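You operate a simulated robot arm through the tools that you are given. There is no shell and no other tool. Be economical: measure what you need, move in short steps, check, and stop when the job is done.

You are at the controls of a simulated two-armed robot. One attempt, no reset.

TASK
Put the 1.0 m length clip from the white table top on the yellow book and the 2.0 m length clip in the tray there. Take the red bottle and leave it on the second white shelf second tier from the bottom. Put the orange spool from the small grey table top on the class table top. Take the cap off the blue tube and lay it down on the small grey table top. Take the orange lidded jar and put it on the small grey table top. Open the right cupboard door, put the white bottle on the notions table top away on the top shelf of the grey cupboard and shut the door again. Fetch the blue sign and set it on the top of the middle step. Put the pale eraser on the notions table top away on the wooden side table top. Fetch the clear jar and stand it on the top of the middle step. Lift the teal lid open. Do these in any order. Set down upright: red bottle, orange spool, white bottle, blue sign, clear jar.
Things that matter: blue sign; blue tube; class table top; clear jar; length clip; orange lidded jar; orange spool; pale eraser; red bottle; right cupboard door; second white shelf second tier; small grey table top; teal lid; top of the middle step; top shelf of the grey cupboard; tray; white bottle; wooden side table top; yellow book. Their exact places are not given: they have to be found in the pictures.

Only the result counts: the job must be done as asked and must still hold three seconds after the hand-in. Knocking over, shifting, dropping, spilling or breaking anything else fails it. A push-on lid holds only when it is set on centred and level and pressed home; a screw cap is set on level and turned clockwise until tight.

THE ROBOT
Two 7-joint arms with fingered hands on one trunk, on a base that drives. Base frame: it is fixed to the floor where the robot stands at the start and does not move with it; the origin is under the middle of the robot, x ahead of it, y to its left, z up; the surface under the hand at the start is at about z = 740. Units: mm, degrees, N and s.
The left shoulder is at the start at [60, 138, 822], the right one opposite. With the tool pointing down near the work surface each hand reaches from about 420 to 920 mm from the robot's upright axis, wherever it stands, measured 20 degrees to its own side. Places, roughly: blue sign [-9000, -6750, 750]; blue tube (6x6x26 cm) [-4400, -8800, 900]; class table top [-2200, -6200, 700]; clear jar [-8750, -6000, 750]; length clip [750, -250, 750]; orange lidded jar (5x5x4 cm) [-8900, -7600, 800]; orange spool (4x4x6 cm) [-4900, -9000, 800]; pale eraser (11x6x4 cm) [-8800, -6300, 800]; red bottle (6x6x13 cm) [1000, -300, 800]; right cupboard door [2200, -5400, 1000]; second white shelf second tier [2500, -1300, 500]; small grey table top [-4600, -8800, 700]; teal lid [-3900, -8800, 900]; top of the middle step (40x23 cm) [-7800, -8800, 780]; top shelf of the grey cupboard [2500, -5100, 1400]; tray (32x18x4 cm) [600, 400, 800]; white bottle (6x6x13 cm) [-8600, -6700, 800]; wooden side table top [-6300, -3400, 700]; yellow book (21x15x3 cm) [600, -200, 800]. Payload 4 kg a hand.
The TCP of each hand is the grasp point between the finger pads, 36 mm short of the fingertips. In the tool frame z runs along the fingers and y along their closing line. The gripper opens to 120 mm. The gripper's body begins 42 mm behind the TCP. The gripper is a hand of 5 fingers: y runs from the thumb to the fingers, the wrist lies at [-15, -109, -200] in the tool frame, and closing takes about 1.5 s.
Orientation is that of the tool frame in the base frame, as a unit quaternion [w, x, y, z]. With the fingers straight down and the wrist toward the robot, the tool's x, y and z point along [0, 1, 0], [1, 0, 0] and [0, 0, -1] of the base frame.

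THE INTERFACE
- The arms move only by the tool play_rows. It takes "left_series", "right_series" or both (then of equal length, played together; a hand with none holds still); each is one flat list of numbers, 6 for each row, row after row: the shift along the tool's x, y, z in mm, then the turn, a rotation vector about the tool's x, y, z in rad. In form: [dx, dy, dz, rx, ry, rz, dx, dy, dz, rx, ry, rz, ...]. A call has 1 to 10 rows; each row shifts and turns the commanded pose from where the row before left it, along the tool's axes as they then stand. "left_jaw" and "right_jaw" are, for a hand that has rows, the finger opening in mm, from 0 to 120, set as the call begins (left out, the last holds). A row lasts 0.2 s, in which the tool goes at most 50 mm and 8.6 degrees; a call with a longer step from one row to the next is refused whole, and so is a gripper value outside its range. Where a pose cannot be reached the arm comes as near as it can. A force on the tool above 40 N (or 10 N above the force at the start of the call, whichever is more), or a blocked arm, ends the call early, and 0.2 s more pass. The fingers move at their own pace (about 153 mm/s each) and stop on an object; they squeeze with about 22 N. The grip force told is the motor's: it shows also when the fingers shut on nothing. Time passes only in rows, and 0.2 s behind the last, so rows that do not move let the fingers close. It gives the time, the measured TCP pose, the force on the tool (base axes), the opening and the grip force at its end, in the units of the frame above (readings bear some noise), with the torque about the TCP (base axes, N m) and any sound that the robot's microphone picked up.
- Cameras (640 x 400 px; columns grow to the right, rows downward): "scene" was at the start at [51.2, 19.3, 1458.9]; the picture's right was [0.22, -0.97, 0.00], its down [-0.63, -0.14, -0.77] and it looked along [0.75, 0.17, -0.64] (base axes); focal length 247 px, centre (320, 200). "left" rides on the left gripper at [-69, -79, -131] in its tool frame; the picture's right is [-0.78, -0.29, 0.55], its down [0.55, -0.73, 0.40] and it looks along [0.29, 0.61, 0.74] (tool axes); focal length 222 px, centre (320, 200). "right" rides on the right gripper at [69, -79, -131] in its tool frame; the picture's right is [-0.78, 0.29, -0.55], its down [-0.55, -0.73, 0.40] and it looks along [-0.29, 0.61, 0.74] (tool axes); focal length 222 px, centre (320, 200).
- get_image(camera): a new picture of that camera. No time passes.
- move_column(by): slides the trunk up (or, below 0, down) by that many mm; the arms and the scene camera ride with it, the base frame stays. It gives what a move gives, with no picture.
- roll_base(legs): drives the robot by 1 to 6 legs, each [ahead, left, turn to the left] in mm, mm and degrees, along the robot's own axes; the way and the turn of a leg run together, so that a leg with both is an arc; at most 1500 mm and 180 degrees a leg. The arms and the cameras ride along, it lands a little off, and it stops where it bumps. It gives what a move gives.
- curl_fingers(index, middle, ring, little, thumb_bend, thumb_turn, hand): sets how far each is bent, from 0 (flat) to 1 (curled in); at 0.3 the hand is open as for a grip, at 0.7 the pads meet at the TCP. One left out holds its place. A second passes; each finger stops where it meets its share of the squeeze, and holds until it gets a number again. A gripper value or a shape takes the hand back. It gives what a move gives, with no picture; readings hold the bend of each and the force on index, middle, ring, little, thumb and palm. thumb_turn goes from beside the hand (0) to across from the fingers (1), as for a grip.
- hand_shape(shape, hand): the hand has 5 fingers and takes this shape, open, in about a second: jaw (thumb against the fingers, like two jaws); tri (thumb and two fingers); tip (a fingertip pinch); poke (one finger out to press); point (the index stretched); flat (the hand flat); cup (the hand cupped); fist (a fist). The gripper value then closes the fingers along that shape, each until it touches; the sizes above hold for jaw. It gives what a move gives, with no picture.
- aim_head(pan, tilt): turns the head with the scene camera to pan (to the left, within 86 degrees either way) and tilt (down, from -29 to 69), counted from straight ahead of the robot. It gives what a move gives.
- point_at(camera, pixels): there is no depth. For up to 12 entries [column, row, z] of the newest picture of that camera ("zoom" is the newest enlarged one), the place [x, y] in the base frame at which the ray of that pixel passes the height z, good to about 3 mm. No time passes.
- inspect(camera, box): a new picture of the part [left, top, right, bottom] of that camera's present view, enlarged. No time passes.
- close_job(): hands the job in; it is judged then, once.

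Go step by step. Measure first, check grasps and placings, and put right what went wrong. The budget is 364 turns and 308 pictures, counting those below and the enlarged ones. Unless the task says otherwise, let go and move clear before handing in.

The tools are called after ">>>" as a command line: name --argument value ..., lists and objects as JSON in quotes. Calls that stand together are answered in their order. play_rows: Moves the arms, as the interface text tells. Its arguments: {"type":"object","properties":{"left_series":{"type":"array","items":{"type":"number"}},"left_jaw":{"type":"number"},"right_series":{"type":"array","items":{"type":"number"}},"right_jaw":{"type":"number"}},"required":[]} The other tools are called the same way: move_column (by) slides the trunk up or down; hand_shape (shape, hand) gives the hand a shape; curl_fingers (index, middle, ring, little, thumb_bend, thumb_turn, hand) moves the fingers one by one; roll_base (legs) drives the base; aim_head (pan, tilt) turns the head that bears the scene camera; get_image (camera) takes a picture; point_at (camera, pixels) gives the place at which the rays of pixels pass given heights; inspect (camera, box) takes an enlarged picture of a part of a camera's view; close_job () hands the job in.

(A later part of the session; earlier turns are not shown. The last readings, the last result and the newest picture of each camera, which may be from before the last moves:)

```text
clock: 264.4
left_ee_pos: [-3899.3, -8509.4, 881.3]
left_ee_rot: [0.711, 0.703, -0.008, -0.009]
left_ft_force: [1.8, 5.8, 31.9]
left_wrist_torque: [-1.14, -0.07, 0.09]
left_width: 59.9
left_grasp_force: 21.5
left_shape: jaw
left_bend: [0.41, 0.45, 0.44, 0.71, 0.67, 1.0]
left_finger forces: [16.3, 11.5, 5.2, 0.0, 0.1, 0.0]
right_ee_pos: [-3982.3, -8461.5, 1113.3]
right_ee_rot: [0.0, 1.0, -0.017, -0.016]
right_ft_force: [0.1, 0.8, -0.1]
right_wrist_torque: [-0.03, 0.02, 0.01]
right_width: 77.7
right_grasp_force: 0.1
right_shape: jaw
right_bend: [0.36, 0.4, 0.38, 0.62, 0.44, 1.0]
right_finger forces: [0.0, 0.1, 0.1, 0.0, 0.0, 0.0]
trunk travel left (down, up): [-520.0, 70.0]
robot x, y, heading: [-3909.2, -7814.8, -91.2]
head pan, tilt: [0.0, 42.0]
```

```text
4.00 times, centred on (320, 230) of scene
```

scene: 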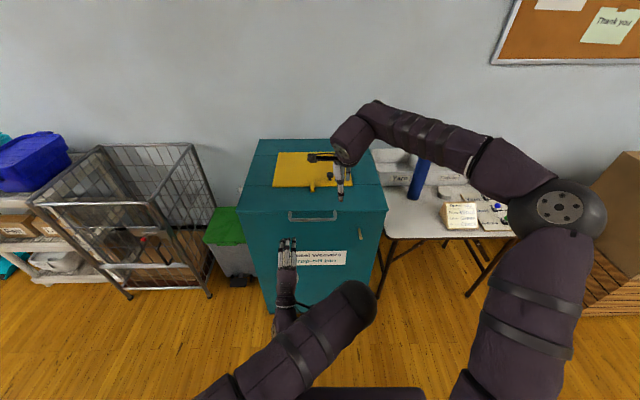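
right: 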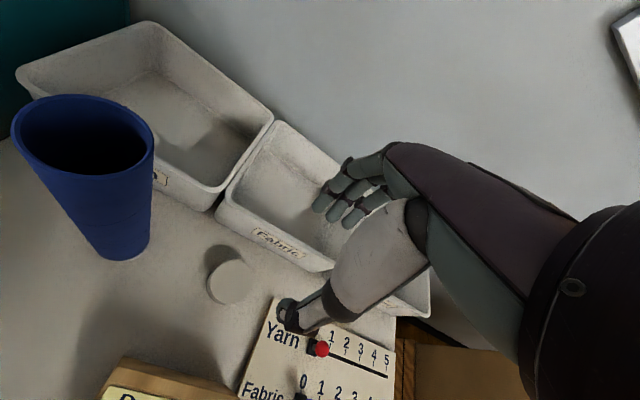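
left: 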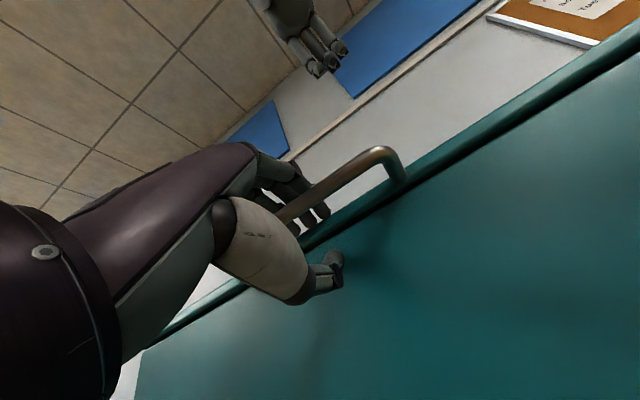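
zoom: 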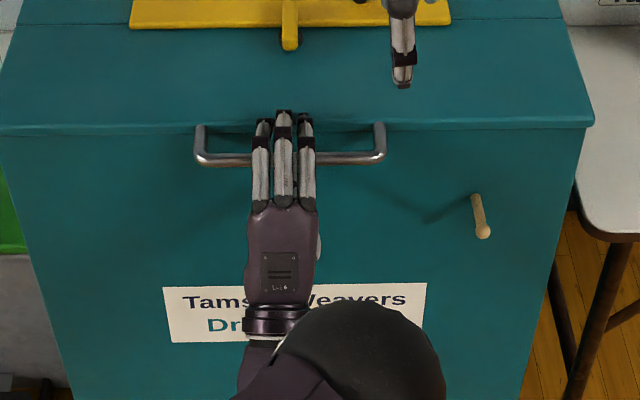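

The bar is about 25 mm higher than the grip centre (only the fingers touch). I'll open, raise the hand 24 mm and close again.

>>> play_rows --left_series '[0, 0, 0, 0, 0, 0, 0, 0, 0, 0, 0, 0, 0, 0, 0, 0, 0, 0, 0, 12, -3, 0, 0, 0, 0, 12, 0, 0, 0, 0, 0, 0, 0, 0, 0, 0]' --left_jaw 90

>>> play_rows --left_series '[0, 0, 0, 0, 0, 0, 0, 0, 0, 0, 0, 0, 0, 0, 0, 0, 0, 0, 0, 0, 0, 0, 0, 0, 0, 0, 0, 0, 0, 0, 0, 0, 0, 0, 0, 0, 0, 0, 0, 0, 0, 0]' --left_jaw 0

>>> get_image --camera "left"

```text
clock: 265.8
left_ee_pos: [-3899.1, -8509.0, 902.4]
left_ee_rot: [0.707, 0.708, -0.008, -0.009]
left_ft_force: [0.1, -0.1, -0.3]
left_wrist_torque: [-0.01, 0.0, 0.02]
left_width: 89.8
left_grasp_force: 0.1
left_shape: jaw
left_bend: [0.33, 0.36, 0.35, 0.56, 0.4, 0.99]
left_finger forces: [0.1, 0.0, 0.0, 0.0, 0.0, 0.1]
right_ee_pos: [-3982.2, -8464.0, 1111.1]
right_ee_rot: [-0.001, 1.0, -0.017, -0.015]
right_ft_force: [-0.1, 0.0, 0.3]
right_wrist_torque: [-0.02, 0.0, -0.01]
right_width: 77.8
right_grasp_force: 0.0
right_shape: jaw
right_bend: [0.36, 0.4, 0.38, 0.62, 0.44, 1.0]
right_finger forces: [0.0, 0.0, 0.1, 0.0, 0.0, 0.0]
trunk travel left (down, up): [-520.0, 70.0]
robot x, y, heading: [-3903.9, -7813.7, -91.4]
head pan, tilt: [0.0, 42.0]
```

```text
clock: 267.4
left_ee_pos: [-3898.4, -8506.7, 902.9]
left_ee_rot: [0.707, 0.707, -0.008, -0.009]
left_ft_force: [-0.1, 15.9, 1.9]
left_wrist_torque: [-0.25, 0.02, 0.01]
left_width: 9.4
left_grasp_force: 21.5
left_shape: jaw
left_bend: [0.57, 0.59, 0.6, 0.71, 0.72, 1.0]
left_finger forces: [20.2, 4.8, 2.3, 0.0, 22.4, 0.1]
right_ee_pos: [-3982.2, -8462.7, 1111.0]
right_ee_rot: [-0.001, 1.0, -0.016, -0.016]
right_ft_force: [-0.4, -0.9, -0.2]
right_wrist_torque: [-0.02, 0.02, -0.01]
right_width: 78.0
right_grasp_force: 0.1
right_shape: jaw
right_bend: [0.36, 0.4, 0.38, 0.62, 0.44, 1.0]
right_finger forces: [0.0, 0.1, 0.0, 0.0, 0.0, 0.0]
trunk travel left (down, up): [-520.0, 70.0]
robot x, y, heading: [-3909.2, -7811.7, -91.2]
head pan, tilt: [0.0, 42.0]
```

```text
161 pictures are left
```

left: 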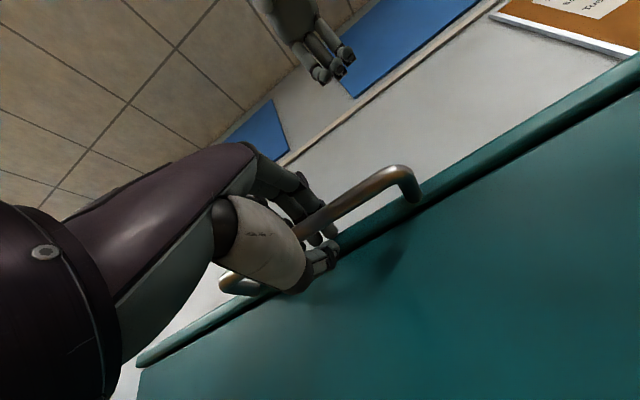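

The bar is firmly pinched (9 mm, thumb below). I'll lift gently 30 mm to test whether the lid moves.

>>> play_rows --left_series '[0, 10, 0, 0.017, 0, 0, 0, 10, 0, 0.017, 0, 0, 0, 10, 0, 0.017, 0, 0, 0, 0, 0, 0, 0, 0]'

>>> inspect --camera "scene" --box '[230, 120, 400, 280]'

>>> get_image --camera "left"

```text
clock: 268.4
left_ee_pos: [-3898.7, -8507.7, 931.8]
left_ee_rot: [0.689, 0.725, -0.008, -0.008]
left_ft_force: [0.5, 22.0, -3.2]
left_wrist_torque: [0.02, 0.1, 0.0]
left_width: 9.7
left_grasp_force: 22.3
left_shape: jaw
left_bend: [0.58, 0.59, 0.65, 0.71, 0.72, 1.0]
left_finger forces: [17.5, 5.6, 0.1, 0.0, 29.6, 0.0]
right_ee_pos: [-3981.2, -8462.2, 1112.3]
right_ee_rot: [0.0, 1.0, -0.017, -0.015]
right_ft_force: [-0.7, 0.3, -0.4]
right_wrist_torque: [0.04, -0.03, 0.0]
right_width: 77.9
right_grasp_force: 0.1
right_shape: jaw
right_bend: [0.36, 0.4, 0.38, 0.62, 0.44, 1.0]
right_finger forces: [0.0, 0.0, 0.1, 0.1, 0.0, 0.0]
trunk travel left (down, up): [-520.0, 70.0]
robot x, y, heading: [-3905.1, -7812.3, -91.1]
head pan, tilt: [0.0, 42.0]
```

```text
2.50 times, centred on (315, 200) of scene
```

zoom: 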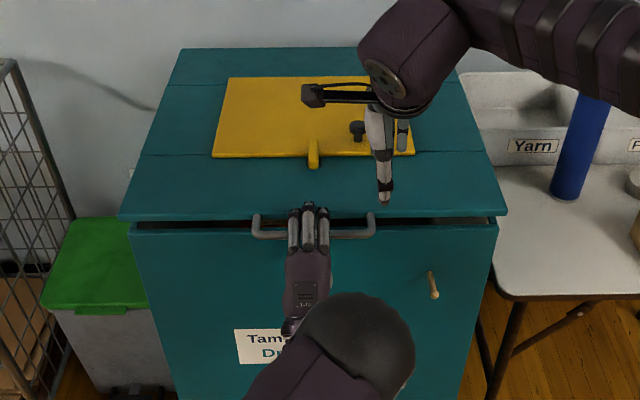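

```text
159 pictures are left
```

left: 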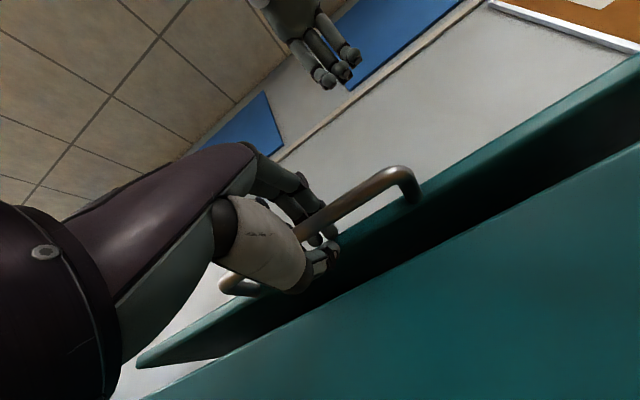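

The lid is opening. I'll move the right hand clear and keep lifting along the hinge arc.

>>> play_rows --right_series '[-40, -20, 0, 0, 0, 0, -40, -20, 0, 0, 0, 0, -40, -20, 0, 0, 0, 0, -40, -20, 0, 0, 0, 0, -40, -20, 0, 0, 0, 0, -40, -20, 0, 0, 0, 0]'

>>> play_rows --left_series '[0, 30, 0.7, 0.05, 0, 0, 0, 30, 0.7, 0.05, 0, 0, 0, 30, 0.7, 0.05, 0, 0, 0, 30, 0.7, 0.05, 0, 0, 0, 0, 0, 0, 0, 0]'

>>> get_image --camera "scene"

```text
clock: 269.8
left_ee_pos: [-3898.7, -8507.1, 932.6]
left_ee_rot: [0.689, 0.725, -0.008, -0.007]
left_ft_force: [0.7, 27.0, -1.8]
left_wrist_torque: [-0.02, 0.08, 0.02]
left_width: 9.4
left_grasp_force: 22.1
left_shape: jaw
left_bend: [0.58, 0.59, 0.65, 0.71, 0.72, 1.0]
left_finger forces: [16.4, 8.3, 0.1, 0.0, 34.6, 0.1]
right_ee_pos: [-4217.9, -8335.2, 1119.0]
right_ee_rot: [0.0, 1.0, -0.016, -0.016]
right_ft_force: [-0.5, -1.4, -0.7]
right_wrist_torque: [0.02, -0.03, 0.0]
right_width: 77.6
right_grasp_force: 0.1
right_shape: jaw
right_bend: [0.36, 0.4, 0.38, 0.62, 0.44, 1.0]
right_finger forces: [0.0, 0.0, 0.0, 0.0, 0.0, 0.1]
trunk travel left (down, up): [-520.0, 70.0]
robot x, y, heading: [-3909.6, -7808.0, -91.0]
head pan, tilt: [0.0, 42.0]
```

```text
clock: 271.0
left_ee_pos: [-3899.0, -8523.8, 1051.2]
left_ee_rot: [0.614, 0.789, -0.009, -0.008]
left_ft_force: [1.9, 18.3, -0.4]
left_wrist_torque: [0.02, 0.12, 0.04]
left_width: 9.1
left_grasp_force: 21.9
left_shape: jaw
left_bend: [0.58, 0.59, 0.65, 0.71, 0.72, 1.0]
left_finger forces: [15.0, 6.5, 0.0, 0.1, 29.2, 0.0]
right_ee_pos: [-4218.0, -8334.9, 1118.5]
right_ee_rot: [-0.001, 1.0, -0.016, -0.015]
right_ft_force: [-0.4, 0.3, 0.7]
right_wrist_torque: [0.01, 0.03, 0.02]
right_width: 77.4
right_grasp_force: 0.0
right_shape: jaw
right_bend: [0.36, 0.4, 0.38, 0.62, 0.44, 1.0]
right_finger forces: [0.0, 0.0, 0.0, 0.1, 0.1, 0.0]
trunk travel left (down, up): [-520.0, 70.0]
robot x, y, heading: [-3902.7, -7811.8, -91.0]
head pan, tilt: [0.0, 42.0]
```

```text
158 pictures are left
```

scene: 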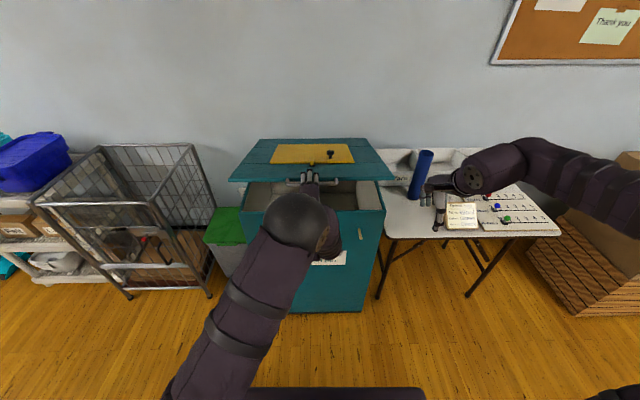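

The lid swings smoothly, now about 14° open. Continuing along the arc.

>>> play_rows --left_series '[0, 30, 0.7, 0.05, 0, 0, 0, 30, 0.7, 0.05, 0, 0, 0, 30, 0.7, 0.05, 0, 0, 0, 30, 0.7, 0.05, 0, 0, 0, 30, 0.7, 0.05, 0, 0, 0, 30, 0.7, 0.05, 0, 0, 0, 0, 0, 0, 0, 0]'

>>> play_rows --left_series '[0, 30, 0.7, 0.05, 0, 0, 0, 30, 0.7, 0.05, 0, 0, 0, 30, 0.7, 0.05, 0, 0, 0, 30, 0.7, 0.05, 0, 0, 0, 0, 0, 0, 0, 0]'

>>> get_image --camera "scene"

```text
clock: 272.6
left_ee_pos: [-3899.8, -8594.8, 1216.6]
left_ee_rot: [0.489, 0.872, -0.01, -0.006]
left_ft_force: [5.3, 10.3, 0.8]
left_wrist_torque: [0.07, 0.06, 0.26]
left_width: 8.4
left_grasp_force: 22.1
left_shape: jaw
left_bend: [0.59, 0.6, 0.65, 0.71, 0.72, 1.0]
left_finger forces: [12.3, 5.5, 0.0, 0.0, 25.2, 0.0]
right_ee_pos: [-4216.5, -8335.9, 1119.4]
right_ee_rot: [0.0, 1.0, -0.016, -0.016]
right_ft_force: [-0.3, -0.3, -0.1]
right_wrist_torque: [0.01, -0.02, -0.02]
right_width: 77.4
right_grasp_force: 0.1
right_shape: jaw
right_bend: [0.36, 0.4, 0.38, 0.62, 0.44, 1.0]
right_finger forces: [0.0, 0.1, 0.1, 0.0, 0.0, 0.0]
trunk travel left (down, up): [-520.0, 70.0]
robot x, y, heading: [-3909.1, -7812.4, -91.0]
head pan, tilt: [0.0, 42.0]
```

```text
clock: 273.8
left_ee_pos: [-3900.7, -8668.7, 1313.6]
left_ee_rot: [0.399, 0.917, -0.01, -0.005]
left_ft_force: [6.3, 7.2, 2.2]
left_wrist_torque: [0.02, -0.01, 0.23]
left_width: 8.3
left_grasp_force: 21.8
left_shape: jaw
left_bend: [0.59, 0.6, 0.65, 0.71, 0.72, 1.0]
left_finger forces: [12.0, 4.8, 0.0, 0.0, 22.1, 0.1]
right_ee_pos: [-4215.6, -8335.4, 1118.9]
right_ee_rot: [0.0, 1.0, -0.016, -0.016]
right_ft_force: [0.3, 0.3, 0.0]
right_wrist_torque: [-0.01, 0.03, 0.0]
right_width: 77.6
right_grasp_force: 0.1
right_shape: jaw
right_bend: [0.36, 0.4, 0.38, 0.62, 0.44, 1.0]
right_finger forces: [0.1, 0.0, 0.1, 0.1, 0.0, 0.1]
trunk travel left (down, up): [-520.0, 70.0]
robot x, y, heading: [-3905.8, -7811.8, -91.4]
head pan, tilt: [0.0, 42.0]
```

```text
157 pictures are left
```

scene: 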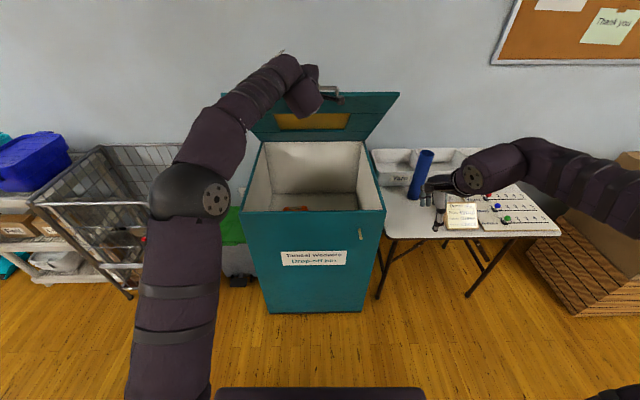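

The lid is about 43° open, but the arm is nearly at full stretch. I'll loosen the grip slightly (thumb still below the bar) to test whether the lid holds by itself.

>>> play_rows --left_series '[0, 0, 0, 0, 0, 0, 0, 0, 0, 0, 0, 0, 0, 0, 0, 0, 0, 0, 0, 0, 0, 0, 0, 0]' --left_jaw 60

>>> inspect --camera "scene" --box '[230, 50, 410, 190]'

>>> get_image --camera "left"

```text
clock: 274.8
left_ee_pos: [-3901.3, -8668.5, 1312.3]
left_ee_rot: [0.399, 0.917, -0.01, -0.006]
left_ft_force: [0.5, 6.2, -0.5]
left_wrist_torque: [0.14, -0.05, 0.0]
left_width: 60.5
left_grasp_force: 0.0
left_shape: jaw
left_bend: [0.42, 0.46, 0.44, 0.69, 0.55, 1.0]
left_finger forces: [0.0, 0.0, 0.0, 0.0, 7.0, 0.1]
right_ee_pos: [-4216.3, -8335.4, 1118.8]
right_ee_rot: [0.0, 1.0, -0.016, -0.016]
right_ft_force: [-0.5, -0.3, -0.3]
right_wrist_torque: [0.03, 0.02, 0.02]
right_width: 77.8
right_grasp_force: 0.1
right_shape: jaw
right_bend: [0.36, 0.4, 0.38, 0.62, 0.44, 1.0]
right_finger forces: [0.1, 0.1, 0.0, 0.0, 0.1, 0.1]
trunk travel left (down, up): [-520.0, 70.0]
robot x, y, heading: [-3910.0, -7807.8, -91.0]
head pan, tilt: [0.0, 42.0]
```

```text
2.86 times, centred on (320, 120) of scene
```

zoom: 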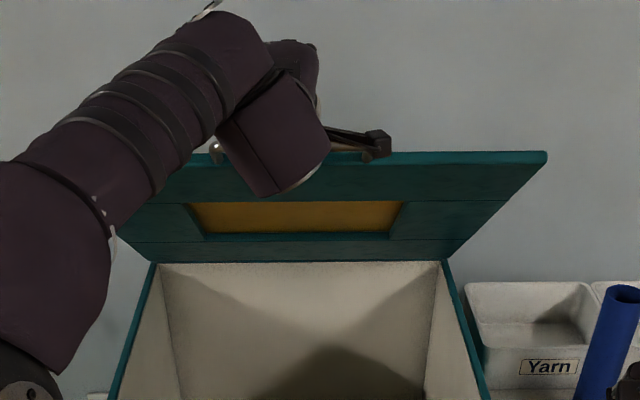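

```text
155 pictures are left
```

left: 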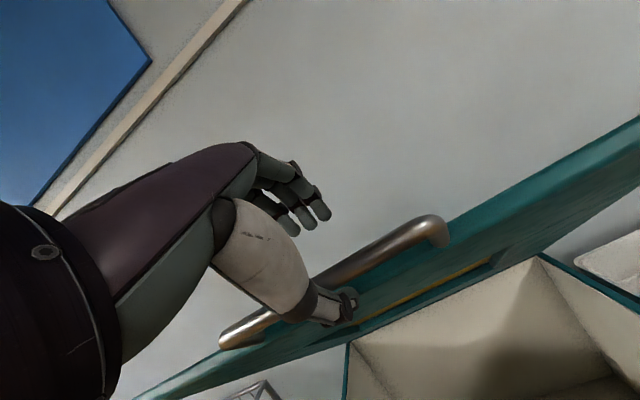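

The bar rests on the thumb, so I must keep supporting it. I'll advance the base in small steps, sliding the hand back along the bar each time so that the lid keeps rising.

>>> roll_base --legs '[[40, 0, 0]]'

>>> play_rows --left_series '[0, 0, -14, 0.022, 0, 0, 0, 0, -14, 0.022, 0, 0, 0, 0, 0, 0, 0, 0]'

>>> roll_base --legs '[[40, 0, 0]]'

>>> play_rows --left_series '[0, 0, -13, 0.022, 0, 0, 0, 0, -13, 0.022, 0, 0, 0, 0, 0, 0, 0, 0]'

>>> get_image --camera "left"

>>> get_image --camera "scene"

```text
clock: 275.7
left_ee_pos: [-3905.1, -8685.3, 1331.7]
left_ee_rot: [0.411, 0.912, -0.011, -0.015]
left_ft_force: [1.4, 13.1, 8.4]
left_wrist_torque: [0.71, -0.12, 0.01]
left_width: 60.8
left_grasp_force: 0.1
left_shape: jaw
left_bend: [0.42, 0.46, 0.44, 0.69, 0.54, 1.0]
left_finger forces: [0.0, 0.0, 0.0, 0.0, 16.9, 0.0]
right_ee_pos: [-4216.2, -8356.7, 1118.5]
right_ee_rot: [0.0, 1.0, -0.017, -0.017]
right_ft_force: [-0.1, -0.5, 0.5]
right_wrist_torque: [-0.01, 0.04, -0.05]
right_width: 77.7
right_grasp_force: 0.0
right_shape: jaw
right_bend: [0.36, 0.4, 0.38, 0.62, 0.44, 1.0]
right_finger forces: [0.1, 0.0, 0.0, 0.0, 0.1, 0.0]
trunk travel left (down, up): [-520.0, 70.0]
robot x, y, heading: [-3909.0, -7835.5, -91.1]
head pan, tilt: [0.0, 42.0]
stopped in leg 1: the force on the tool passed its limit at 52 N (the readings are from after the stop); the commanded pose is now the measured one
```

```text
clock: 276.5
left_ee_pos: [-3904.9, -8669.4, 1345.1]
left_ee_rot: [0.386, 0.922, -0.012, -0.013]
left_ft_force: [-0.5, -1.0, -6.1]
left_wrist_torque: [-0.1, -0.02, 0.01]
left_width: 60.4
left_grasp_force: 0.2
left_shape: jaw
left_bend: [0.42, 0.46, 0.44, 0.69, 0.54, 1.0]
left_finger forces: [0.1, 0.1, 0.0, 0.1, 4.9, 0.1]
right_ee_pos: [-4218.1, -8359.4, 1117.0]
right_ee_rot: [-0.001, 1.0, -0.017, -0.016]
right_ft_force: [0.9, -0.3, 0.4]
right_wrist_torque: [0.01, 0.0, -0.03]
right_width: 78.1
right_grasp_force: 0.0
right_shape: jaw
right_bend: [0.36, 0.4, 0.38, 0.62, 0.44, 1.0]
right_finger forces: [0.1, 0.0, 0.1, 0.0, 0.0, 0.1]
trunk travel left (down, up): [-520.0, 70.0]
robot x, y, heading: [-3904.4, -7835.7, -91.3]
head pan, tilt: [0.0, 42.0]
```

```text
clock: 277.4
left_ee_pos: [-3905.4, -8703.7, 1349.9]
left_ee_rot: [0.39, 0.92, -0.011, -0.013]
left_ft_force: [-0.2, 15.3, 9.8]
left_wrist_torque: [0.75, 0.02, -0.01]
left_width: 61.0
left_grasp_force: 0.1
left_shape: jaw
left_bend: [0.42, 0.46, 0.44, 0.69, 0.55, 1.0]
left_finger forces: [0.0, 0.1, 0.0, 0.1, 19.0, 0.0]
right_ee_pos: [-4219.1, -8396.2, 1118.6]
right_ee_rot: [0.0, 1.0, -0.016, -0.016]
right_ft_force: [-0.3, -0.3, -0.1]
right_wrist_torque: [0.03, -0.02, -0.03]
right_width: 78.0
right_grasp_force: 0.1
right_shape: jaw
right_bend: [0.36, 0.4, 0.38, 0.62, 0.44, 1.0]
right_finger forces: [0.0, 0.0, 0.1, 0.0, 0.0, 0.0]
trunk travel left (down, up): [-520.0, 70.0]
robot x, y, heading: [-3905.8, -7876.1, -91.1]
head pan, tilt: [0.0, 42.0]
```

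```text
clock: 278.2
left_ee_pos: [-3905.0, -8690.0, 1365.6]
left_ee_rot: [0.368, 0.93, -0.011, -0.012]
left_ft_force: [0.7, -0.4, -6.6]
left_wrist_torque: [-0.09, 0.02, -0.01]
left_width: 60.1
left_grasp_force: 0.0
left_shape: jaw
left_bend: [0.42, 0.46, 0.44, 0.69, 0.54, 1.0]
left_finger forces: [0.1, 0.0, 0.1, 0.0, 4.9, 0.0]
right_ee_pos: [-4217.9, -8400.1, 1116.6]
right_ee_rot: [-0.001, 1.0, -0.017, -0.016]
right_ft_force: [-0.5, -0.4, 0.8]
right_wrist_torque: [0.0, -0.02, -0.01]
right_width: 77.8
right_grasp_force: 0.0
right_shape: jaw
right_bend: [0.36, 0.4, 0.38, 0.62, 0.44, 1.0]
right_finger forces: [0.1, 0.1, 0.0, 0.0, 0.0, 0.0]
trunk travel left (down, up): [-520.0, 70.0]
robot x, y, heading: [-3909.2, -7875.8, -91.3]
head pan, tilt: [0.0, 42.0]
```

```text
154 pictures are left
```

left: 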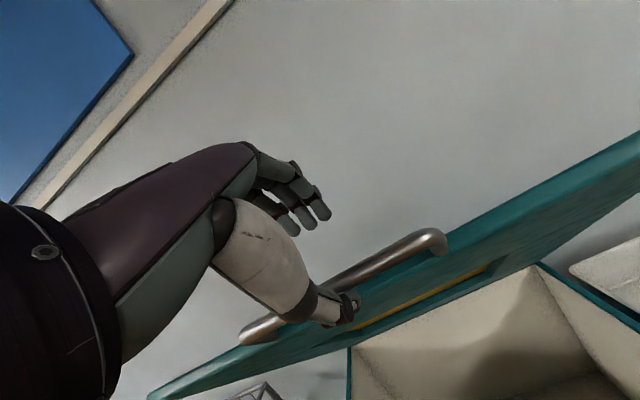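

```text
153 pictures are left
```

scene: 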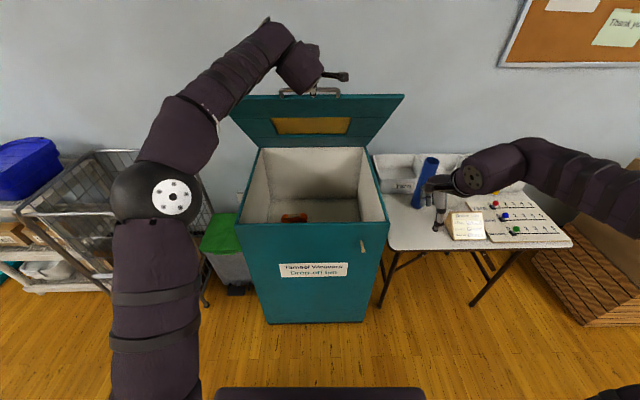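

Good progress (about 48°). Alternating small base-forward and trunk-up steps keeps the bar on the thumb while the lid rises.

>>> roll_base --legs '[[30, 0, 0]]'

>>> move_column --by 25

>>> roll_base --legs '[[30, 0, 0]]'

>>> move_column --by 25

>>> get_image --camera "left"

```text
clock: 279.0
left_ee_pos: [-3906.0, -8719.2, 1367.8]
left_ee_rot: [0.369, 0.929, -0.012, -0.014]
left_ft_force: [0.2, 4.1, -0.1]
left_wrist_torque: [0.1, -0.03, -0.02]
left_width: 60.9
left_grasp_force: 0.0
left_shape: jaw
left_bend: [0.42, 0.46, 0.44, 0.69, 0.55, 1.0]
left_finger forces: [0.0, 0.1, 0.1, 0.0, 3.6, 0.1]
right_ee_pos: [-4218.0, -8429.1, 1117.7]
right_ee_rot: [-0.001, 1.0, -0.017, -0.016]
right_ft_force: [-1.0, -0.2, -0.6]
right_wrist_torque: [0.04, 0.01, 0.01]
right_width: 77.9
right_grasp_force: 0.1
right_shape: jaw
right_bend: [0.36, 0.4, 0.38, 0.62, 0.44, 1.0]
right_finger forces: [0.1, 0.0, 0.0, 0.0, 0.1, 0.0]
trunk travel left (down, up): [-520.0, 70.0]
robot x, y, heading: [-3907.5, -7906.0, -91.3]
head pan, tilt: [0.0, 42.0]
```

```text
clock: 279.7
left_ee_pos: [-3906.3, -8719.0, 1391.8]
left_ee_rot: [0.369, 0.929, -0.012, -0.014]
left_ft_force: [0.2, 0.4, -4.6]
left_wrist_torque: [-0.05, -0.05, 0.0]
left_width: 60.5
left_grasp_force: 0.0
left_shape: jaw
left_bend: [0.42, 0.46, 0.44, 0.69, 0.54, 1.0]
left_finger forces: [0.1, 0.0, 0.1, 0.0, 3.9, 0.0]
right_ee_pos: [-4218.5, -8429.7, 1143.2]
right_ee_rot: [0.0, 1.0, -0.016, -0.015]
right_ft_force: [0.5, 0.1, -0.2]
right_wrist_torque: [-0.01, -0.01, 0.0]
right_width: 78.0
right_grasp_force: 0.1
right_shape: jaw
right_bend: [0.36, 0.4, 0.38, 0.62, 0.44, 1.0]
right_finger forces: [0.0, 0.1, 0.0, 0.0, 0.0, 0.0]
trunk travel left (down, up): [-545.0, 45.0]
robot x, y, heading: [-3905.9, -7903.2, -91.4]
head pan, tilt: [0.0, 42.0]
```

```text
clock: 280.5
left_ee_pos: [-3905.8, -8747.9, 1391.8]
left_ee_rot: [0.369, 0.929, -0.012, -0.014]
left_ft_force: [-0.6, 3.0, 0.0]
left_wrist_torque: [0.07, -0.01, 0.0]
left_width: 60.5
left_grasp_force: 0.0
left_shape: jaw
left_bend: [0.42, 0.46, 0.44, 0.69, 0.55, 1.0]
left_finger forces: [0.0, 0.0, 0.0, 0.0, 2.8, 0.0]
right_ee_pos: [-4219.7, -8458.0, 1143.3]
right_ee_rot: [-0.001, 1.0, -0.016, -0.015]
right_ft_force: [-0.5, 0.7, 0.6]
right_wrist_torque: [0.02, -0.02, 0.01]
right_width: 77.7
right_grasp_force: 0.0
right_shape: jaw
right_bend: [0.36, 0.4, 0.38, 0.62, 0.44, 1.0]
right_finger forces: [0.0, 0.0, 0.0, 0.1, 0.1, 0.0]
trunk travel left (down, up): [-545.0, 45.0]
robot x, y, heading: [-3910.0, -7933.9, -91.0]
head pan, tilt: [0.0, 42.0]
```

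```text
clock: 281.2
left_ee_pos: [-3906.8, -8749.3, 1418.1]
left_ee_rot: [0.368, 0.93, -0.012, -0.015]
left_ft_force: [0.3, 0.5, -4.2]
left_wrist_torque: [0.0, -0.03, 0.01]
left_width: 60.2
left_grasp_force: 0.1
left_shape: jaw
left_bend: [0.42, 0.46, 0.44, 0.69, 0.54, 1.0]
left_finger forces: [0.0, 0.0, 0.0, 0.1, 3.9, 0.0]
right_ee_pos: [-4218.5, -8459.7, 1166.3]
right_ee_rot: [-0.001, 1.0, -0.016, -0.016]
right_ft_force: [-0.1, -1.3, 0.7]
right_wrist_torque: [0.0, -0.01, 0.0]
right_width: 77.9
right_grasp_force: 0.1
right_shape: jaw
right_bend: [0.36, 0.4, 0.38, 0.62, 0.44, 1.0]
right_finger forces: [0.0, 0.0, 0.0, 0.0, 0.0, 0.0]
trunk travel left (down, up): [-570.0, 20.0]
robot x, y, heading: [-3906.7, -7932.5, -91.2]
head pan, tilt: [0.0, 42.0]
```

```text
152 pictures are left
```

left: 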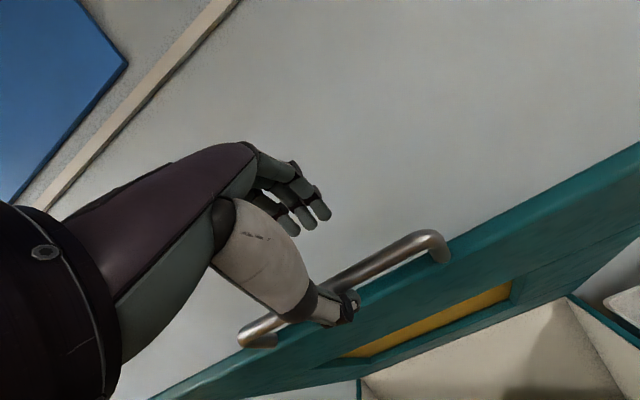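

Working nicely (about 55°). Continuing with forward and upward steps towards 65–75°.

>>> roll_base --legs '[[34, 0, 0]]'

>>> play_rows --left_series '[0, 13, -14, 0, 0, 0, 0, 0, 0, 0, 0, 0]'

>>> roll_base --legs '[[34, 0, 0]]'

>>> play_rows --left_series '[0, 13, -14, 0, 0, 0, 0, 0, 0, 0, 0, 0]'

>>> roll_base --legs '[[34, 0, 0]]'

>>> play_rows --left_series '[0, 13, -14, 0, 0, 0, 0, 0, 0, 0, 0, 0]'

>>> get_image --camera "left"

>>> get_image --camera "scene"

```text
clock: 282.1
left_ee_pos: [-3907.4, -8782.7, 1417.8]
left_ee_rot: [0.369, 0.929, -0.012, -0.014]
left_ft_force: [-0.3, 4.0, 1.8]
left_wrist_torque: [0.2, 0.01, 0.0]
left_width: 60.3
left_grasp_force: 0.0
left_shape: jaw
left_bend: [0.42, 0.46, 0.44, 0.69, 0.55, 1.0]
left_finger forces: [0.1, 0.1, 0.0, 0.1, 4.6, 0.1]
right_ee_pos: [-4220.4, -8492.2, 1168.2]
right_ee_rot: [-0.001, 1.0, -0.016, -0.016]
right_ft_force: [-0.4, -0.3, 0.0]
right_wrist_torque: [0.03, 0.02, 0.0]
right_width: 77.7
right_grasp_force: 0.1
right_shape: jaw
right_bend: [0.36, 0.4, 0.38, 0.62, 0.44, 1.0]
right_finger forces: [0.0, 0.0, 0.0, 0.1, 0.0, 0.0]
trunk travel left (down, up): [-570.0, 20.0]
robot x, y, heading: [-3911.6, -7969.9, -91.5]
head pan, tilt: [0.0, 42.0]
```

```text
clock: 282.7
left_ee_pos: [-3907.5, -8783.2, 1436.4]
left_ee_rot: [0.37, 0.929, -0.011, -0.013]
left_ft_force: [0.3, -2.0, -6.1]
left_wrist_torque: [-0.15, -0.01, 0.02]
left_width: 60.3
left_grasp_force: 0.1
left_shape: jaw
left_bend: [0.42, 0.46, 0.44, 0.69, 0.54, 1.0]
left_finger forces: [0.0, 0.0, 0.1, 0.1, 5.4, 0.0]
right_ee_pos: [-4218.7, -8493.7, 1167.7]
right_ee_rot: [-0.001, 1.0, -0.016, -0.016]
right_ft_force: [0.0, 0.1, -0.3]
right_wrist_torque: [-0.03, 0.0, 0.0]
right_width: 77.6
right_grasp_force: 0.0
right_shape: jaw
right_bend: [0.36, 0.4, 0.38, 0.62, 0.44, 1.0]
right_finger forces: [0.1, 0.0, 0.1, 0.0, 0.1, 0.0]
trunk travel left (down, up): [-570.0, 20.0]
robot x, y, heading: [-3913.9, -7969.0, -90.9]
head pan, tilt: [0.0, 42.0]
```

```text
clock: 283.6
left_ee_pos: [-3908.0, -8814.5, 1439.9]
left_ee_rot: [0.371, 0.929, -0.012, -0.016]
left_ft_force: [-0.6, 6.3, 6.6]
left_wrist_torque: [0.39, 0.0, -0.05]
left_width: 60.0
left_grasp_force: 0.1
left_shape: jaw
left_bend: [0.42, 0.46, 0.44, 0.69, 0.56, 1.0]
left_finger forces: [0.1, 0.1, 0.0, 0.1, 8.4, 0.0]
right_ee_pos: [-4221.5, -8526.4, 1167.9]
right_ee_rot: [-0.001, 1.0, -0.017, -0.017]
right_ft_force: [0.6, 0.2, 0.7]
right_wrist_torque: [-0.01, 0.0, -0.01]
right_width: 77.6
right_grasp_force: 0.1
right_shape: jaw
right_bend: [0.36, 0.4, 0.38, 0.62, 0.44, 1.0]
right_finger forces: [0.0, 0.0, 0.0, 0.0, 0.0, 0.0]
trunk travel left (down, up): [-570.0, 20.0]
robot x, y, heading: [-3910.2, -8006.6, -91.2]
head pan, tilt: [0.0, 42.0]
```

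```text
clock: 284.1
left_ee_pos: [-3908.7, -8817.6, 1456.1]
left_ee_rot: [0.37, 0.929, -0.011, -0.014]
left_ft_force: [0.4, -1.4, -7.6]
left_wrist_torque: [-0.15, 0.03, -0.01]
left_width: 60.4
left_grasp_force: 0.1
left_shape: jaw
left_bend: [0.42, 0.46, 0.44, 0.69, 0.54, 1.0]
left_finger forces: [0.1, 0.0, 0.1, 0.1, 5.8, 0.0]
right_ee_pos: [-4220.9, -8527.7, 1169.0]
right_ee_rot: [-0.002, 1.0, -0.017, -0.017]
right_ft_force: [0.9, 0.7, 0.1]
right_wrist_torque: [-0.01, 0.0, -0.06]
right_width: 78.0
right_grasp_force: 0.0
right_shape: jaw
right_bend: [0.36, 0.4, 0.38, 0.62, 0.44, 1.0]
right_finger forces: [0.1, 0.1, 0.0, 0.0, 0.0, 0.0]
trunk travel left (down, up): [-570.0, 20.0]
robot x, y, heading: [-3907.9, -7999.0, -91.0]
head pan, tilt: [0.0, 42.0]
```

```text
clock: 285.0
left_ee_pos: [-3908.5, -8849.4, 1459.2]
left_ee_rot: [0.372, 0.928, -0.011, -0.016]
left_ft_force: [-0.6, 3.2, 3.3]
left_wrist_torque: [0.22, 0.04, 0.0]
left_width: 60.2
left_grasp_force: 0.0
left_shape: jaw
left_bend: [0.42, 0.46, 0.44, 0.69, 0.56, 1.0]
left_finger forces: [0.0, 0.0, 0.1, 0.0, 4.7, 0.1]
right_ee_pos: [-4222.8, -8560.6, 1167.3]
right_ee_rot: [-0.002, 1.0, -0.017, -0.017]
right_ft_force: [0.2, 0.0, 1.2]
right_wrist_torque: [-0.01, -0.02, -0.01]
right_width: 77.7
right_grasp_force: 0.0
right_shape: jaw
right_bend: [0.36, 0.4, 0.38, 0.62, 0.44, 1.0]
right_finger forces: [0.0, 0.0, 0.0, 0.1, 0.0, 0.0]
trunk travel left (down, up): [-570.0, 20.0]
robot x, y, heading: [-3916.0, -8040.3, -91.2]
head pan, tilt: [0.0, 42.0]
```

```text
clock: 285.6
left_ee_pos: [-3908.6, -8850.5, 1476.9]
left_ee_rot: [0.37, 0.929, -0.012, -0.016]
left_ft_force: [0.0, -2.0, -8.1]
left_wrist_torque: [-0.21, 0.03, 0.01]
left_width: 60.5
left_grasp_force: 0.0
left_shape: jaw
left_bend: [0.42, 0.46, 0.44, 0.69, 0.54, 1.0]
left_finger forces: [0.0, 0.1, 0.0, 0.1, 5.9, 0.0]
right_ee_pos: [-4221.4, -8561.7, 1167.4]
right_ee_rot: [-0.002, 1.0, -0.016, -0.016]
right_ft_force: [-0.6, -0.5, -0.2]
right_wrist_torque: [0.01, 0.01, -0.01]
right_width: 77.6
right_grasp_force: 0.0
right_shape: jaw
right_bend: [0.36, 0.4, 0.38, 0.62, 0.44, 1.0]
right_finger forces: [0.0, 0.0, 0.1, 0.1, 0.0, 0.0]
trunk travel left (down, up): [-570.0, 20.0]
robot x, y, heading: [-3907.2, -8036.3, -91.1]
head pan, tilt: [0.0, 42.0]
```

```text
151 pictures are left
```

left: 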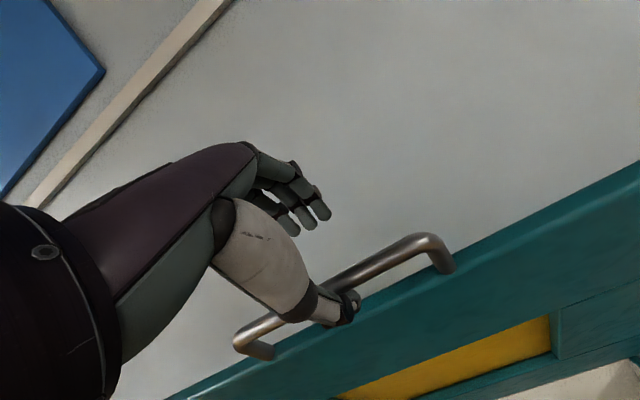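

```text
150 pictures are left
```

scene: 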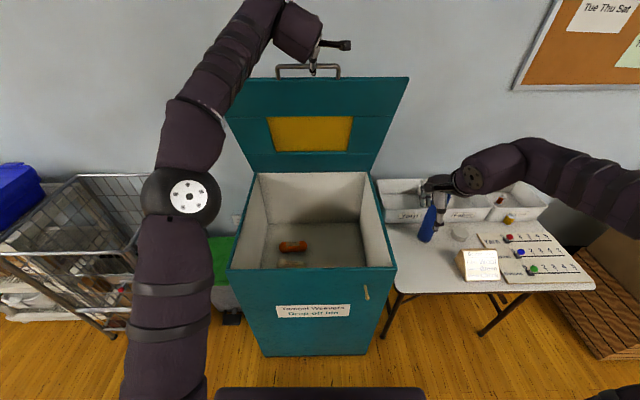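

About 66° now. Continuing with more forward steps.

>>> roll_base --legs '[[35, 0, 0]]'

>>> play_rows --left_series '[0, 8, -9, 0, 0, 0, 0, 0, 0, 0, 0, 0]'

>>> roll_base --legs '[[35, 0, 0]]'

>>> play_rows --left_series '[0, 8, -9, 0, 0, 0, 0, 0, 0, 0, 0, 0]'

>>> roll_base --legs '[[35, 0, 0]]'

>>> play_rows --left_series '[0, 8, -9, 0, 0, 0, 0, 0, 0, 0, 0, 0]'

>>> get_image --camera "left"

```text
clock: 286.5
left_ee_pos: [-3910.0, -8884.4, 1478.2]
left_ee_rot: [0.372, 0.928, -0.012, -0.016]
left_ft_force: [0.0, 1.7, -0.7]
left_wrist_torque: [0.07, 0.02, -0.03]
left_width: 60.2
left_grasp_force: 0.1
left_shape: jaw
left_bend: [0.42, 0.46, 0.44, 0.69, 0.55, 1.0]
left_finger forces: [0.1, 0.1, 0.0, 0.0, 1.6, 0.1]
right_ee_pos: [-4223.4, -8597.4, 1166.9]
right_ee_rot: [-0.002, 1.0, -0.017, -0.017]
right_ft_force: [0.8, -1.1, 0.0]
right_wrist_torque: [0.03, 0.01, -0.01]
right_width: 77.7
right_grasp_force: 0.1
right_shape: jaw
right_bend: [0.36, 0.4, 0.38, 0.62, 0.44, 1.0]
right_finger forces: [0.0, 0.0, 0.0, 0.0, 0.1, 0.0]
trunk travel left (down, up): [-570.0, 20.0]
robot x, y, heading: [-3912.5, -8072.6, -91.1]
head pan, tilt: [0.0, 42.0]
```

```text
clock: 287.1
left_ee_pos: [-3908.4, -8882.8, 1490.2]
left_ee_rot: [0.371, 0.928, -0.011, -0.016]
left_ft_force: [-0.9, -1.3, -8.7]
left_wrist_torque: [-0.22, -0.05, -0.03]
left_width: 60.6
left_grasp_force: 0.1
left_shape: jaw
left_bend: [0.42, 0.46, 0.44, 0.69, 0.54, 1.0]
left_finger forces: [0.1, 0.1, 0.1, 0.0, 6.7, 0.0]
right_ee_pos: [-4222.5, -8595.9, 1167.0]
right_ee_rot: [-0.001, 1.0, -0.017, -0.016]
right_ft_force: [-0.2, -0.4, 0.6]
right_wrist_torque: [-0.02, 0.02, 0.01]
right_width: 78.0
right_grasp_force: 0.1
right_shape: jaw
right_bend: [0.36, 0.4, 0.38, 0.62, 0.44, 1.0]
right_finger forces: [0.0, 0.0, 0.0, 0.0, 0.1, 0.0]
trunk travel left (down, up): [-570.0, 20.0]
robot x, y, heading: [-3911.1, -8073.6, -91.4]
head pan, tilt: [0.0, 42.0]
```

```text
clock: 287.9
left_ee_pos: [-3909.0, -8919.3, 1490.2]
left_ee_rot: [0.371, 0.928, -0.012, -0.016]
left_ft_force: [-0.2, 2.2, 0.2]
left_wrist_torque: [0.12, 0.0, 0.0]
left_width: 60.3
left_grasp_force: 0.1
left_shape: jaw
left_bend: [0.42, 0.46, 0.44, 0.69, 0.56, 1.0]
left_finger forces: [0.0, 0.0, 0.1, 0.1, 3.5, 0.1]
right_ee_pos: [-4222.9, -8632.0, 1166.8]
right_ee_rot: [-0.002, 1.0, -0.017, -0.017]
right_ft_force: [-0.9, -0.5, 0.7]
right_wrist_torque: [-0.01, -0.01, 0.0]
right_width: 78.0
right_grasp_force: 0.1
right_shape: jaw
right_bend: [0.36, 0.4, 0.38, 0.62, 0.44, 1.0]
right_finger forces: [0.0, 0.0, 0.1, 0.0, 0.0, 0.0]
trunk travel left (down, up): [-570.0, 20.0]
robot x, y, heading: [-3912.7, -8109.2, -91.2]
head pan, tilt: [0.0, 42.0]
```

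```text
clock: 288.5
left_ee_pos: [-3909.8, -8917.0, 1502.8]
left_ee_rot: [0.372, 0.928, -0.012, -0.017]
left_ft_force: [0.2, -0.6, -4.7]
left_wrist_torque: [-0.11, 0.01, 0.01]
left_width: 60.3
left_grasp_force: 0.1
left_shape: jaw
left_bend: [0.42, 0.46, 0.44, 0.69, 0.55, 1.0]
left_finger forces: [0.0, 0.0, 0.0, 0.0, 3.2, 0.0]
right_ee_pos: [-4222.0, -8629.5, 1167.2]
right_ee_rot: [-0.001, 1.0, -0.017, -0.017]
right_ft_force: [1.7, 1.2, 0.9]
right_wrist_torque: [-0.01, 0.02, 0.03]
right_width: 77.7
right_grasp_force: 0.0
right_shape: jaw
right_bend: [0.36, 0.4, 0.38, 0.62, 0.44, 1.0]
right_finger forces: [0.1, 0.0, 0.0, 0.0, 0.0, 0.0]
trunk travel left (down, up): [-570.0, 20.0]
robot x, y, heading: [-3912.9, -8106.0, -91.1]
head pan, tilt: [0.0, 42.0]
```

```text
clock: 289.4
left_ee_pos: [-3910.2, -8954.9, 1502.4]
left_ee_rot: [0.373, 0.928, -0.012, -0.017]
left_ft_force: [-0.4, 0.6, 5.8]
left_wrist_torque: [-0.27, 0.02, -0.03]
left_width: 63.1
left_grasp_force: 0.0
left_shape: jaw
left_bend: [0.4, 0.44, 0.44, 0.69, 0.56, 1.0]
left_finger forces: [2.8, 2.6, 0.7, 0.0, 0.0, 0.1]
right_ee_pos: [-4223.2, -8665.8, 1167.6]
right_ee_rot: [-0.002, 1.0, -0.017, -0.017]
right_ft_force: [0.0, -0.7, -0.1]
right_wrist_torque: [0.06, -0.01, 0.01]
right_width: 77.7
right_grasp_force: 0.1
right_shape: jaw
right_bend: [0.36, 0.4, 0.38, 0.62, 0.44, 1.0]
right_finger forces: [0.0, 0.0, 0.1, 0.0, 0.0, 0.0]
trunk travel left (down, up): [-570.0, 20.0]
robot x, y, heading: [-3912.6, -8140.8, -91.2]
head pan, tilt: [0.0, 42.0]
```

```text
clock: 290.0
left_ee_pos: [-3908.6, -8951.3, 1515.6]
left_ee_rot: [0.373, 0.927, -0.011, -0.017]
left_ft_force: [-0.3, -0.2, 0.0]
left_wrist_torque: [0.01, 0.0, -0.02]
left_width: 60.1
left_grasp_force: 0.0
left_shape: jaw
left_bend: [0.42, 0.46, 0.44, 0.69, 0.56, 1.0]
left_finger forces: [0.0, 0.0, 0.1, 0.0, 0.0, 0.0]
right_ee_pos: [-4223.5, -8664.9, 1168.0]
right_ee_rot: [-0.001, 1.0, -0.018, -0.016]
right_ft_force: [0.5, 0.3, 0.2]
right_wrist_torque: [-0.03, 0.05, 0.01]
right_width: 77.6
right_grasp_force: 0.1
right_shape: jaw
right_bend: [0.36, 0.4, 0.38, 0.62, 0.44, 1.0]
right_finger forces: [0.1, 0.1, 0.0, 0.0, 0.0, 0.0]
trunk travel left (down, up): [-570.0, 20.0]
robot x, y, heading: [-3912.7, -8141.0, -91.0]
head pan, tilt: [0.0, 42.0]
```

```text
149 pictures are left
```

left: 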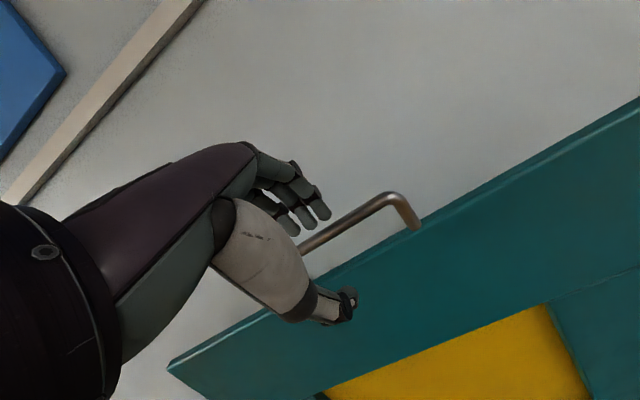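

No more load on the thumb: the lid has moved on by itself. Checking.

>>> get_image --camera "scene"

>>> play_rows --left_series '[0, 0, 0, 0, 0, 0, 0, 0, 0, 0, 0, 0, 0, 0, 0, 0, 0, 0, 0, 0, 0, 0, 0, 0]' --left_jaw 90

>>> get_image --camera "left"

```text
148 pictures are left
```

scene: 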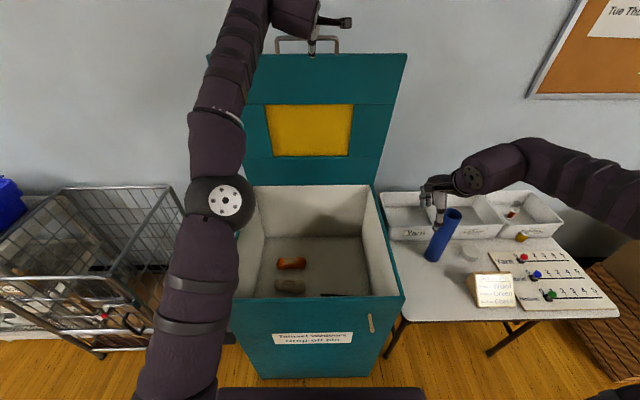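

```text
clock: 291.0
left_ee_pos: [-3909.9, -8951.8, 1516.5]
left_ee_rot: [0.374, 0.927, -0.012, -0.017]
left_ft_force: [-0.2, -0.3, 0.3]
left_wrist_torque: [0.0, 0.0, -0.02]
left_width: 89.4
left_grasp_force: 0.0
left_shape: jaw
left_bend: [0.34, 0.37, 0.35, 0.56, 0.4, 0.99]
left_finger forces: [0.1, 0.0, 0.0, 0.0, 0.0, 0.1]
right_ee_pos: [-4223.9, -8664.1, 1168.9]
right_ee_rot: [-0.001, 1.0, -0.017, -0.016]
right_ft_force: [0.8, 0.2, 0.4]
right_wrist_torque: [0.04, 0.01, -0.01]
right_width: 77.8
right_grasp_force: 0.0
right_shape: jaw
right_bend: [0.36, 0.4, 0.38, 0.62, 0.44, 1.0]
right_finger forces: [0.0, 0.0, 0.0, 0.1, 0.0, 0.0]
trunk travel left (down, up): [-570.0, 20.0]
robot x, y, heading: [-3914.3, -8145.0, -91.6]
head pan, tilt: [0.0, 42.0]
```

```text
147 pictures are left
```

left: 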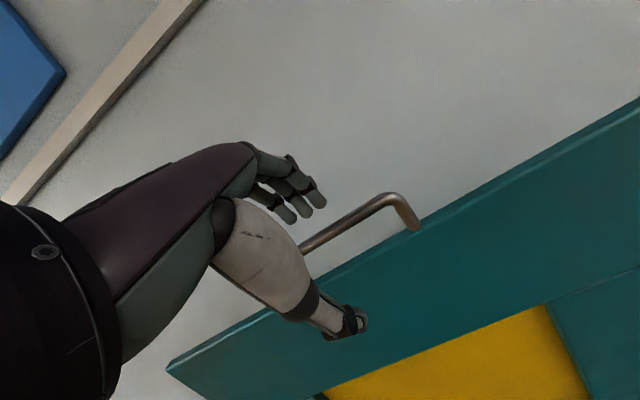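

The lid stays put without support. I'll push gently further back to see whether it is at its stop.

>>> play_rows --left_series '[0, 14, 15, 0, 0, 0, 0, 14, 15, 0, 0, 0, 0, 0, 0, 0, 0, 0]'

>>> get_image --camera "left"

>>> get_image --camera "scene"

```text
clock: 291.8
left_ee_pos: [-3910.0, -8951.4, 1514.9]
left_ee_rot: [0.373, 0.927, -0.011, -0.017]
left_ft_force: [0.8, 0.0, -0.3]
left_wrist_torque: [0.0, -0.04, 0.0]
left_width: 89.5
left_grasp_force: 0.1
left_shape: jaw
left_bend: [0.34, 0.37, 0.35, 0.56, 0.4, 0.99]
left_finger forces: [0.1, 0.0, 0.1, 0.0, 0.1, 0.0]
left hand out of reach, approached as far as the arm can: row 1, 2
right_ee_pos: [-4223.8, -8663.6, 1168.9]
right_ee_rot: [-0.002, 1.0, -0.016, -0.017]
right_ft_force: [-1.2, -0.5, 0.5]
right_wrist_torque: [0.04, 0.01, 0.03]
right_width: 77.7
right_grasp_force: 0.0
right_shape: jaw
right_bend: [0.36, 0.4, 0.38, 0.62, 0.44, 1.0]
right_finger forces: [0.1, 0.0, 0.1, 0.0, 0.0, 0.1]
trunk travel left (down, up): [-570.0, 20.0]
robot x, y, heading: [-3911.0, -8143.7, -91.3]
head pan, tilt: [0.0, 42.0]
```

```text
146 pictures are left
```

left: 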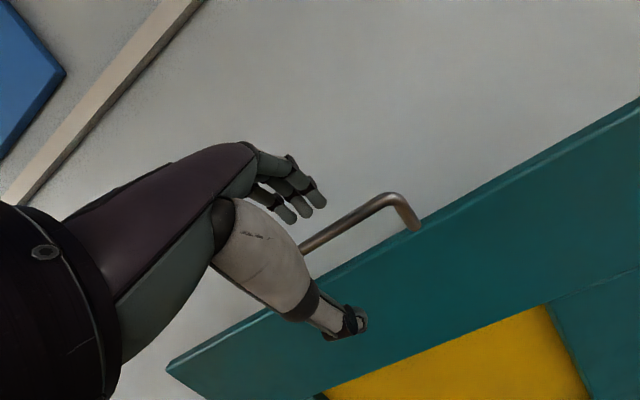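

```text
145 pictures are left
```

scene: 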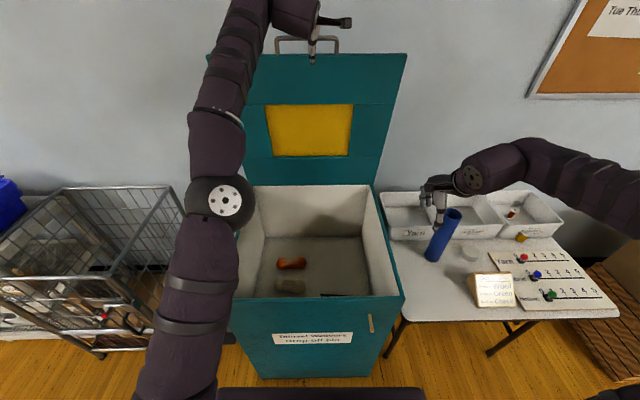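

>>> roll_base --legs '[[45, 0, 0]]'

>>> get_image --camera "left"

```text
clock: 292.7
left_ee_pos: [-3911.1, -8998.1, 1513.9]
left_ee_rot: [0.372, 0.928, -0.012, -0.016]
left_ft_force: [0.8, 0.0, -0.5]
left_wrist_torque: [-0.01, 0.0, -0.01]
left_width: 89.3
left_grasp_force: 0.0
left_shape: jaw
left_bend: [0.34, 0.37, 0.35, 0.56, 0.4, 0.99]
left_finger forces: [0.0, 0.0, 0.0, 0.1, 0.0, 0.0]
right_ee_pos: [-4223.6, -8710.3, 1167.4]
right_ee_rot: [-0.002, 1.0, -0.016, -0.018]
right_ft_force: [0.1, 0.1, -1.3]
right_wrist_torque: [0.05, 0.03, 0.0]
right_width: 77.9
right_grasp_force: 0.1
right_shape: jaw
right_bend: [0.36, 0.4, 0.38, 0.62, 0.44, 1.0]
right_finger forces: [0.1, 0.0, 0.0, 0.1, 0.0, 0.1]
trunk travel left (down, up): [-570.0, 20.0]
robot x, y, heading: [-3915.8, -8187.3, -91.2]
head pan, tilt: [0.0, 42.0]
```

```text
144 pictures are left
```

left: 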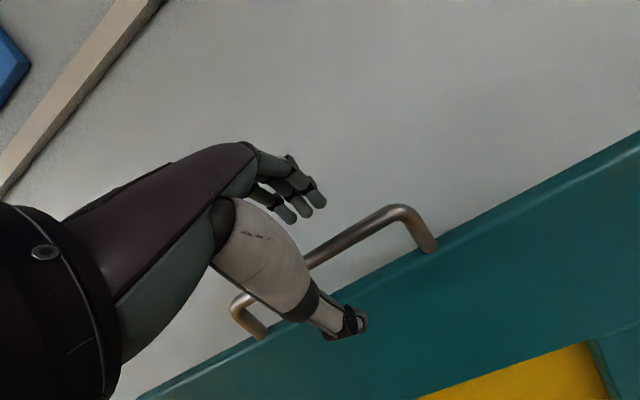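

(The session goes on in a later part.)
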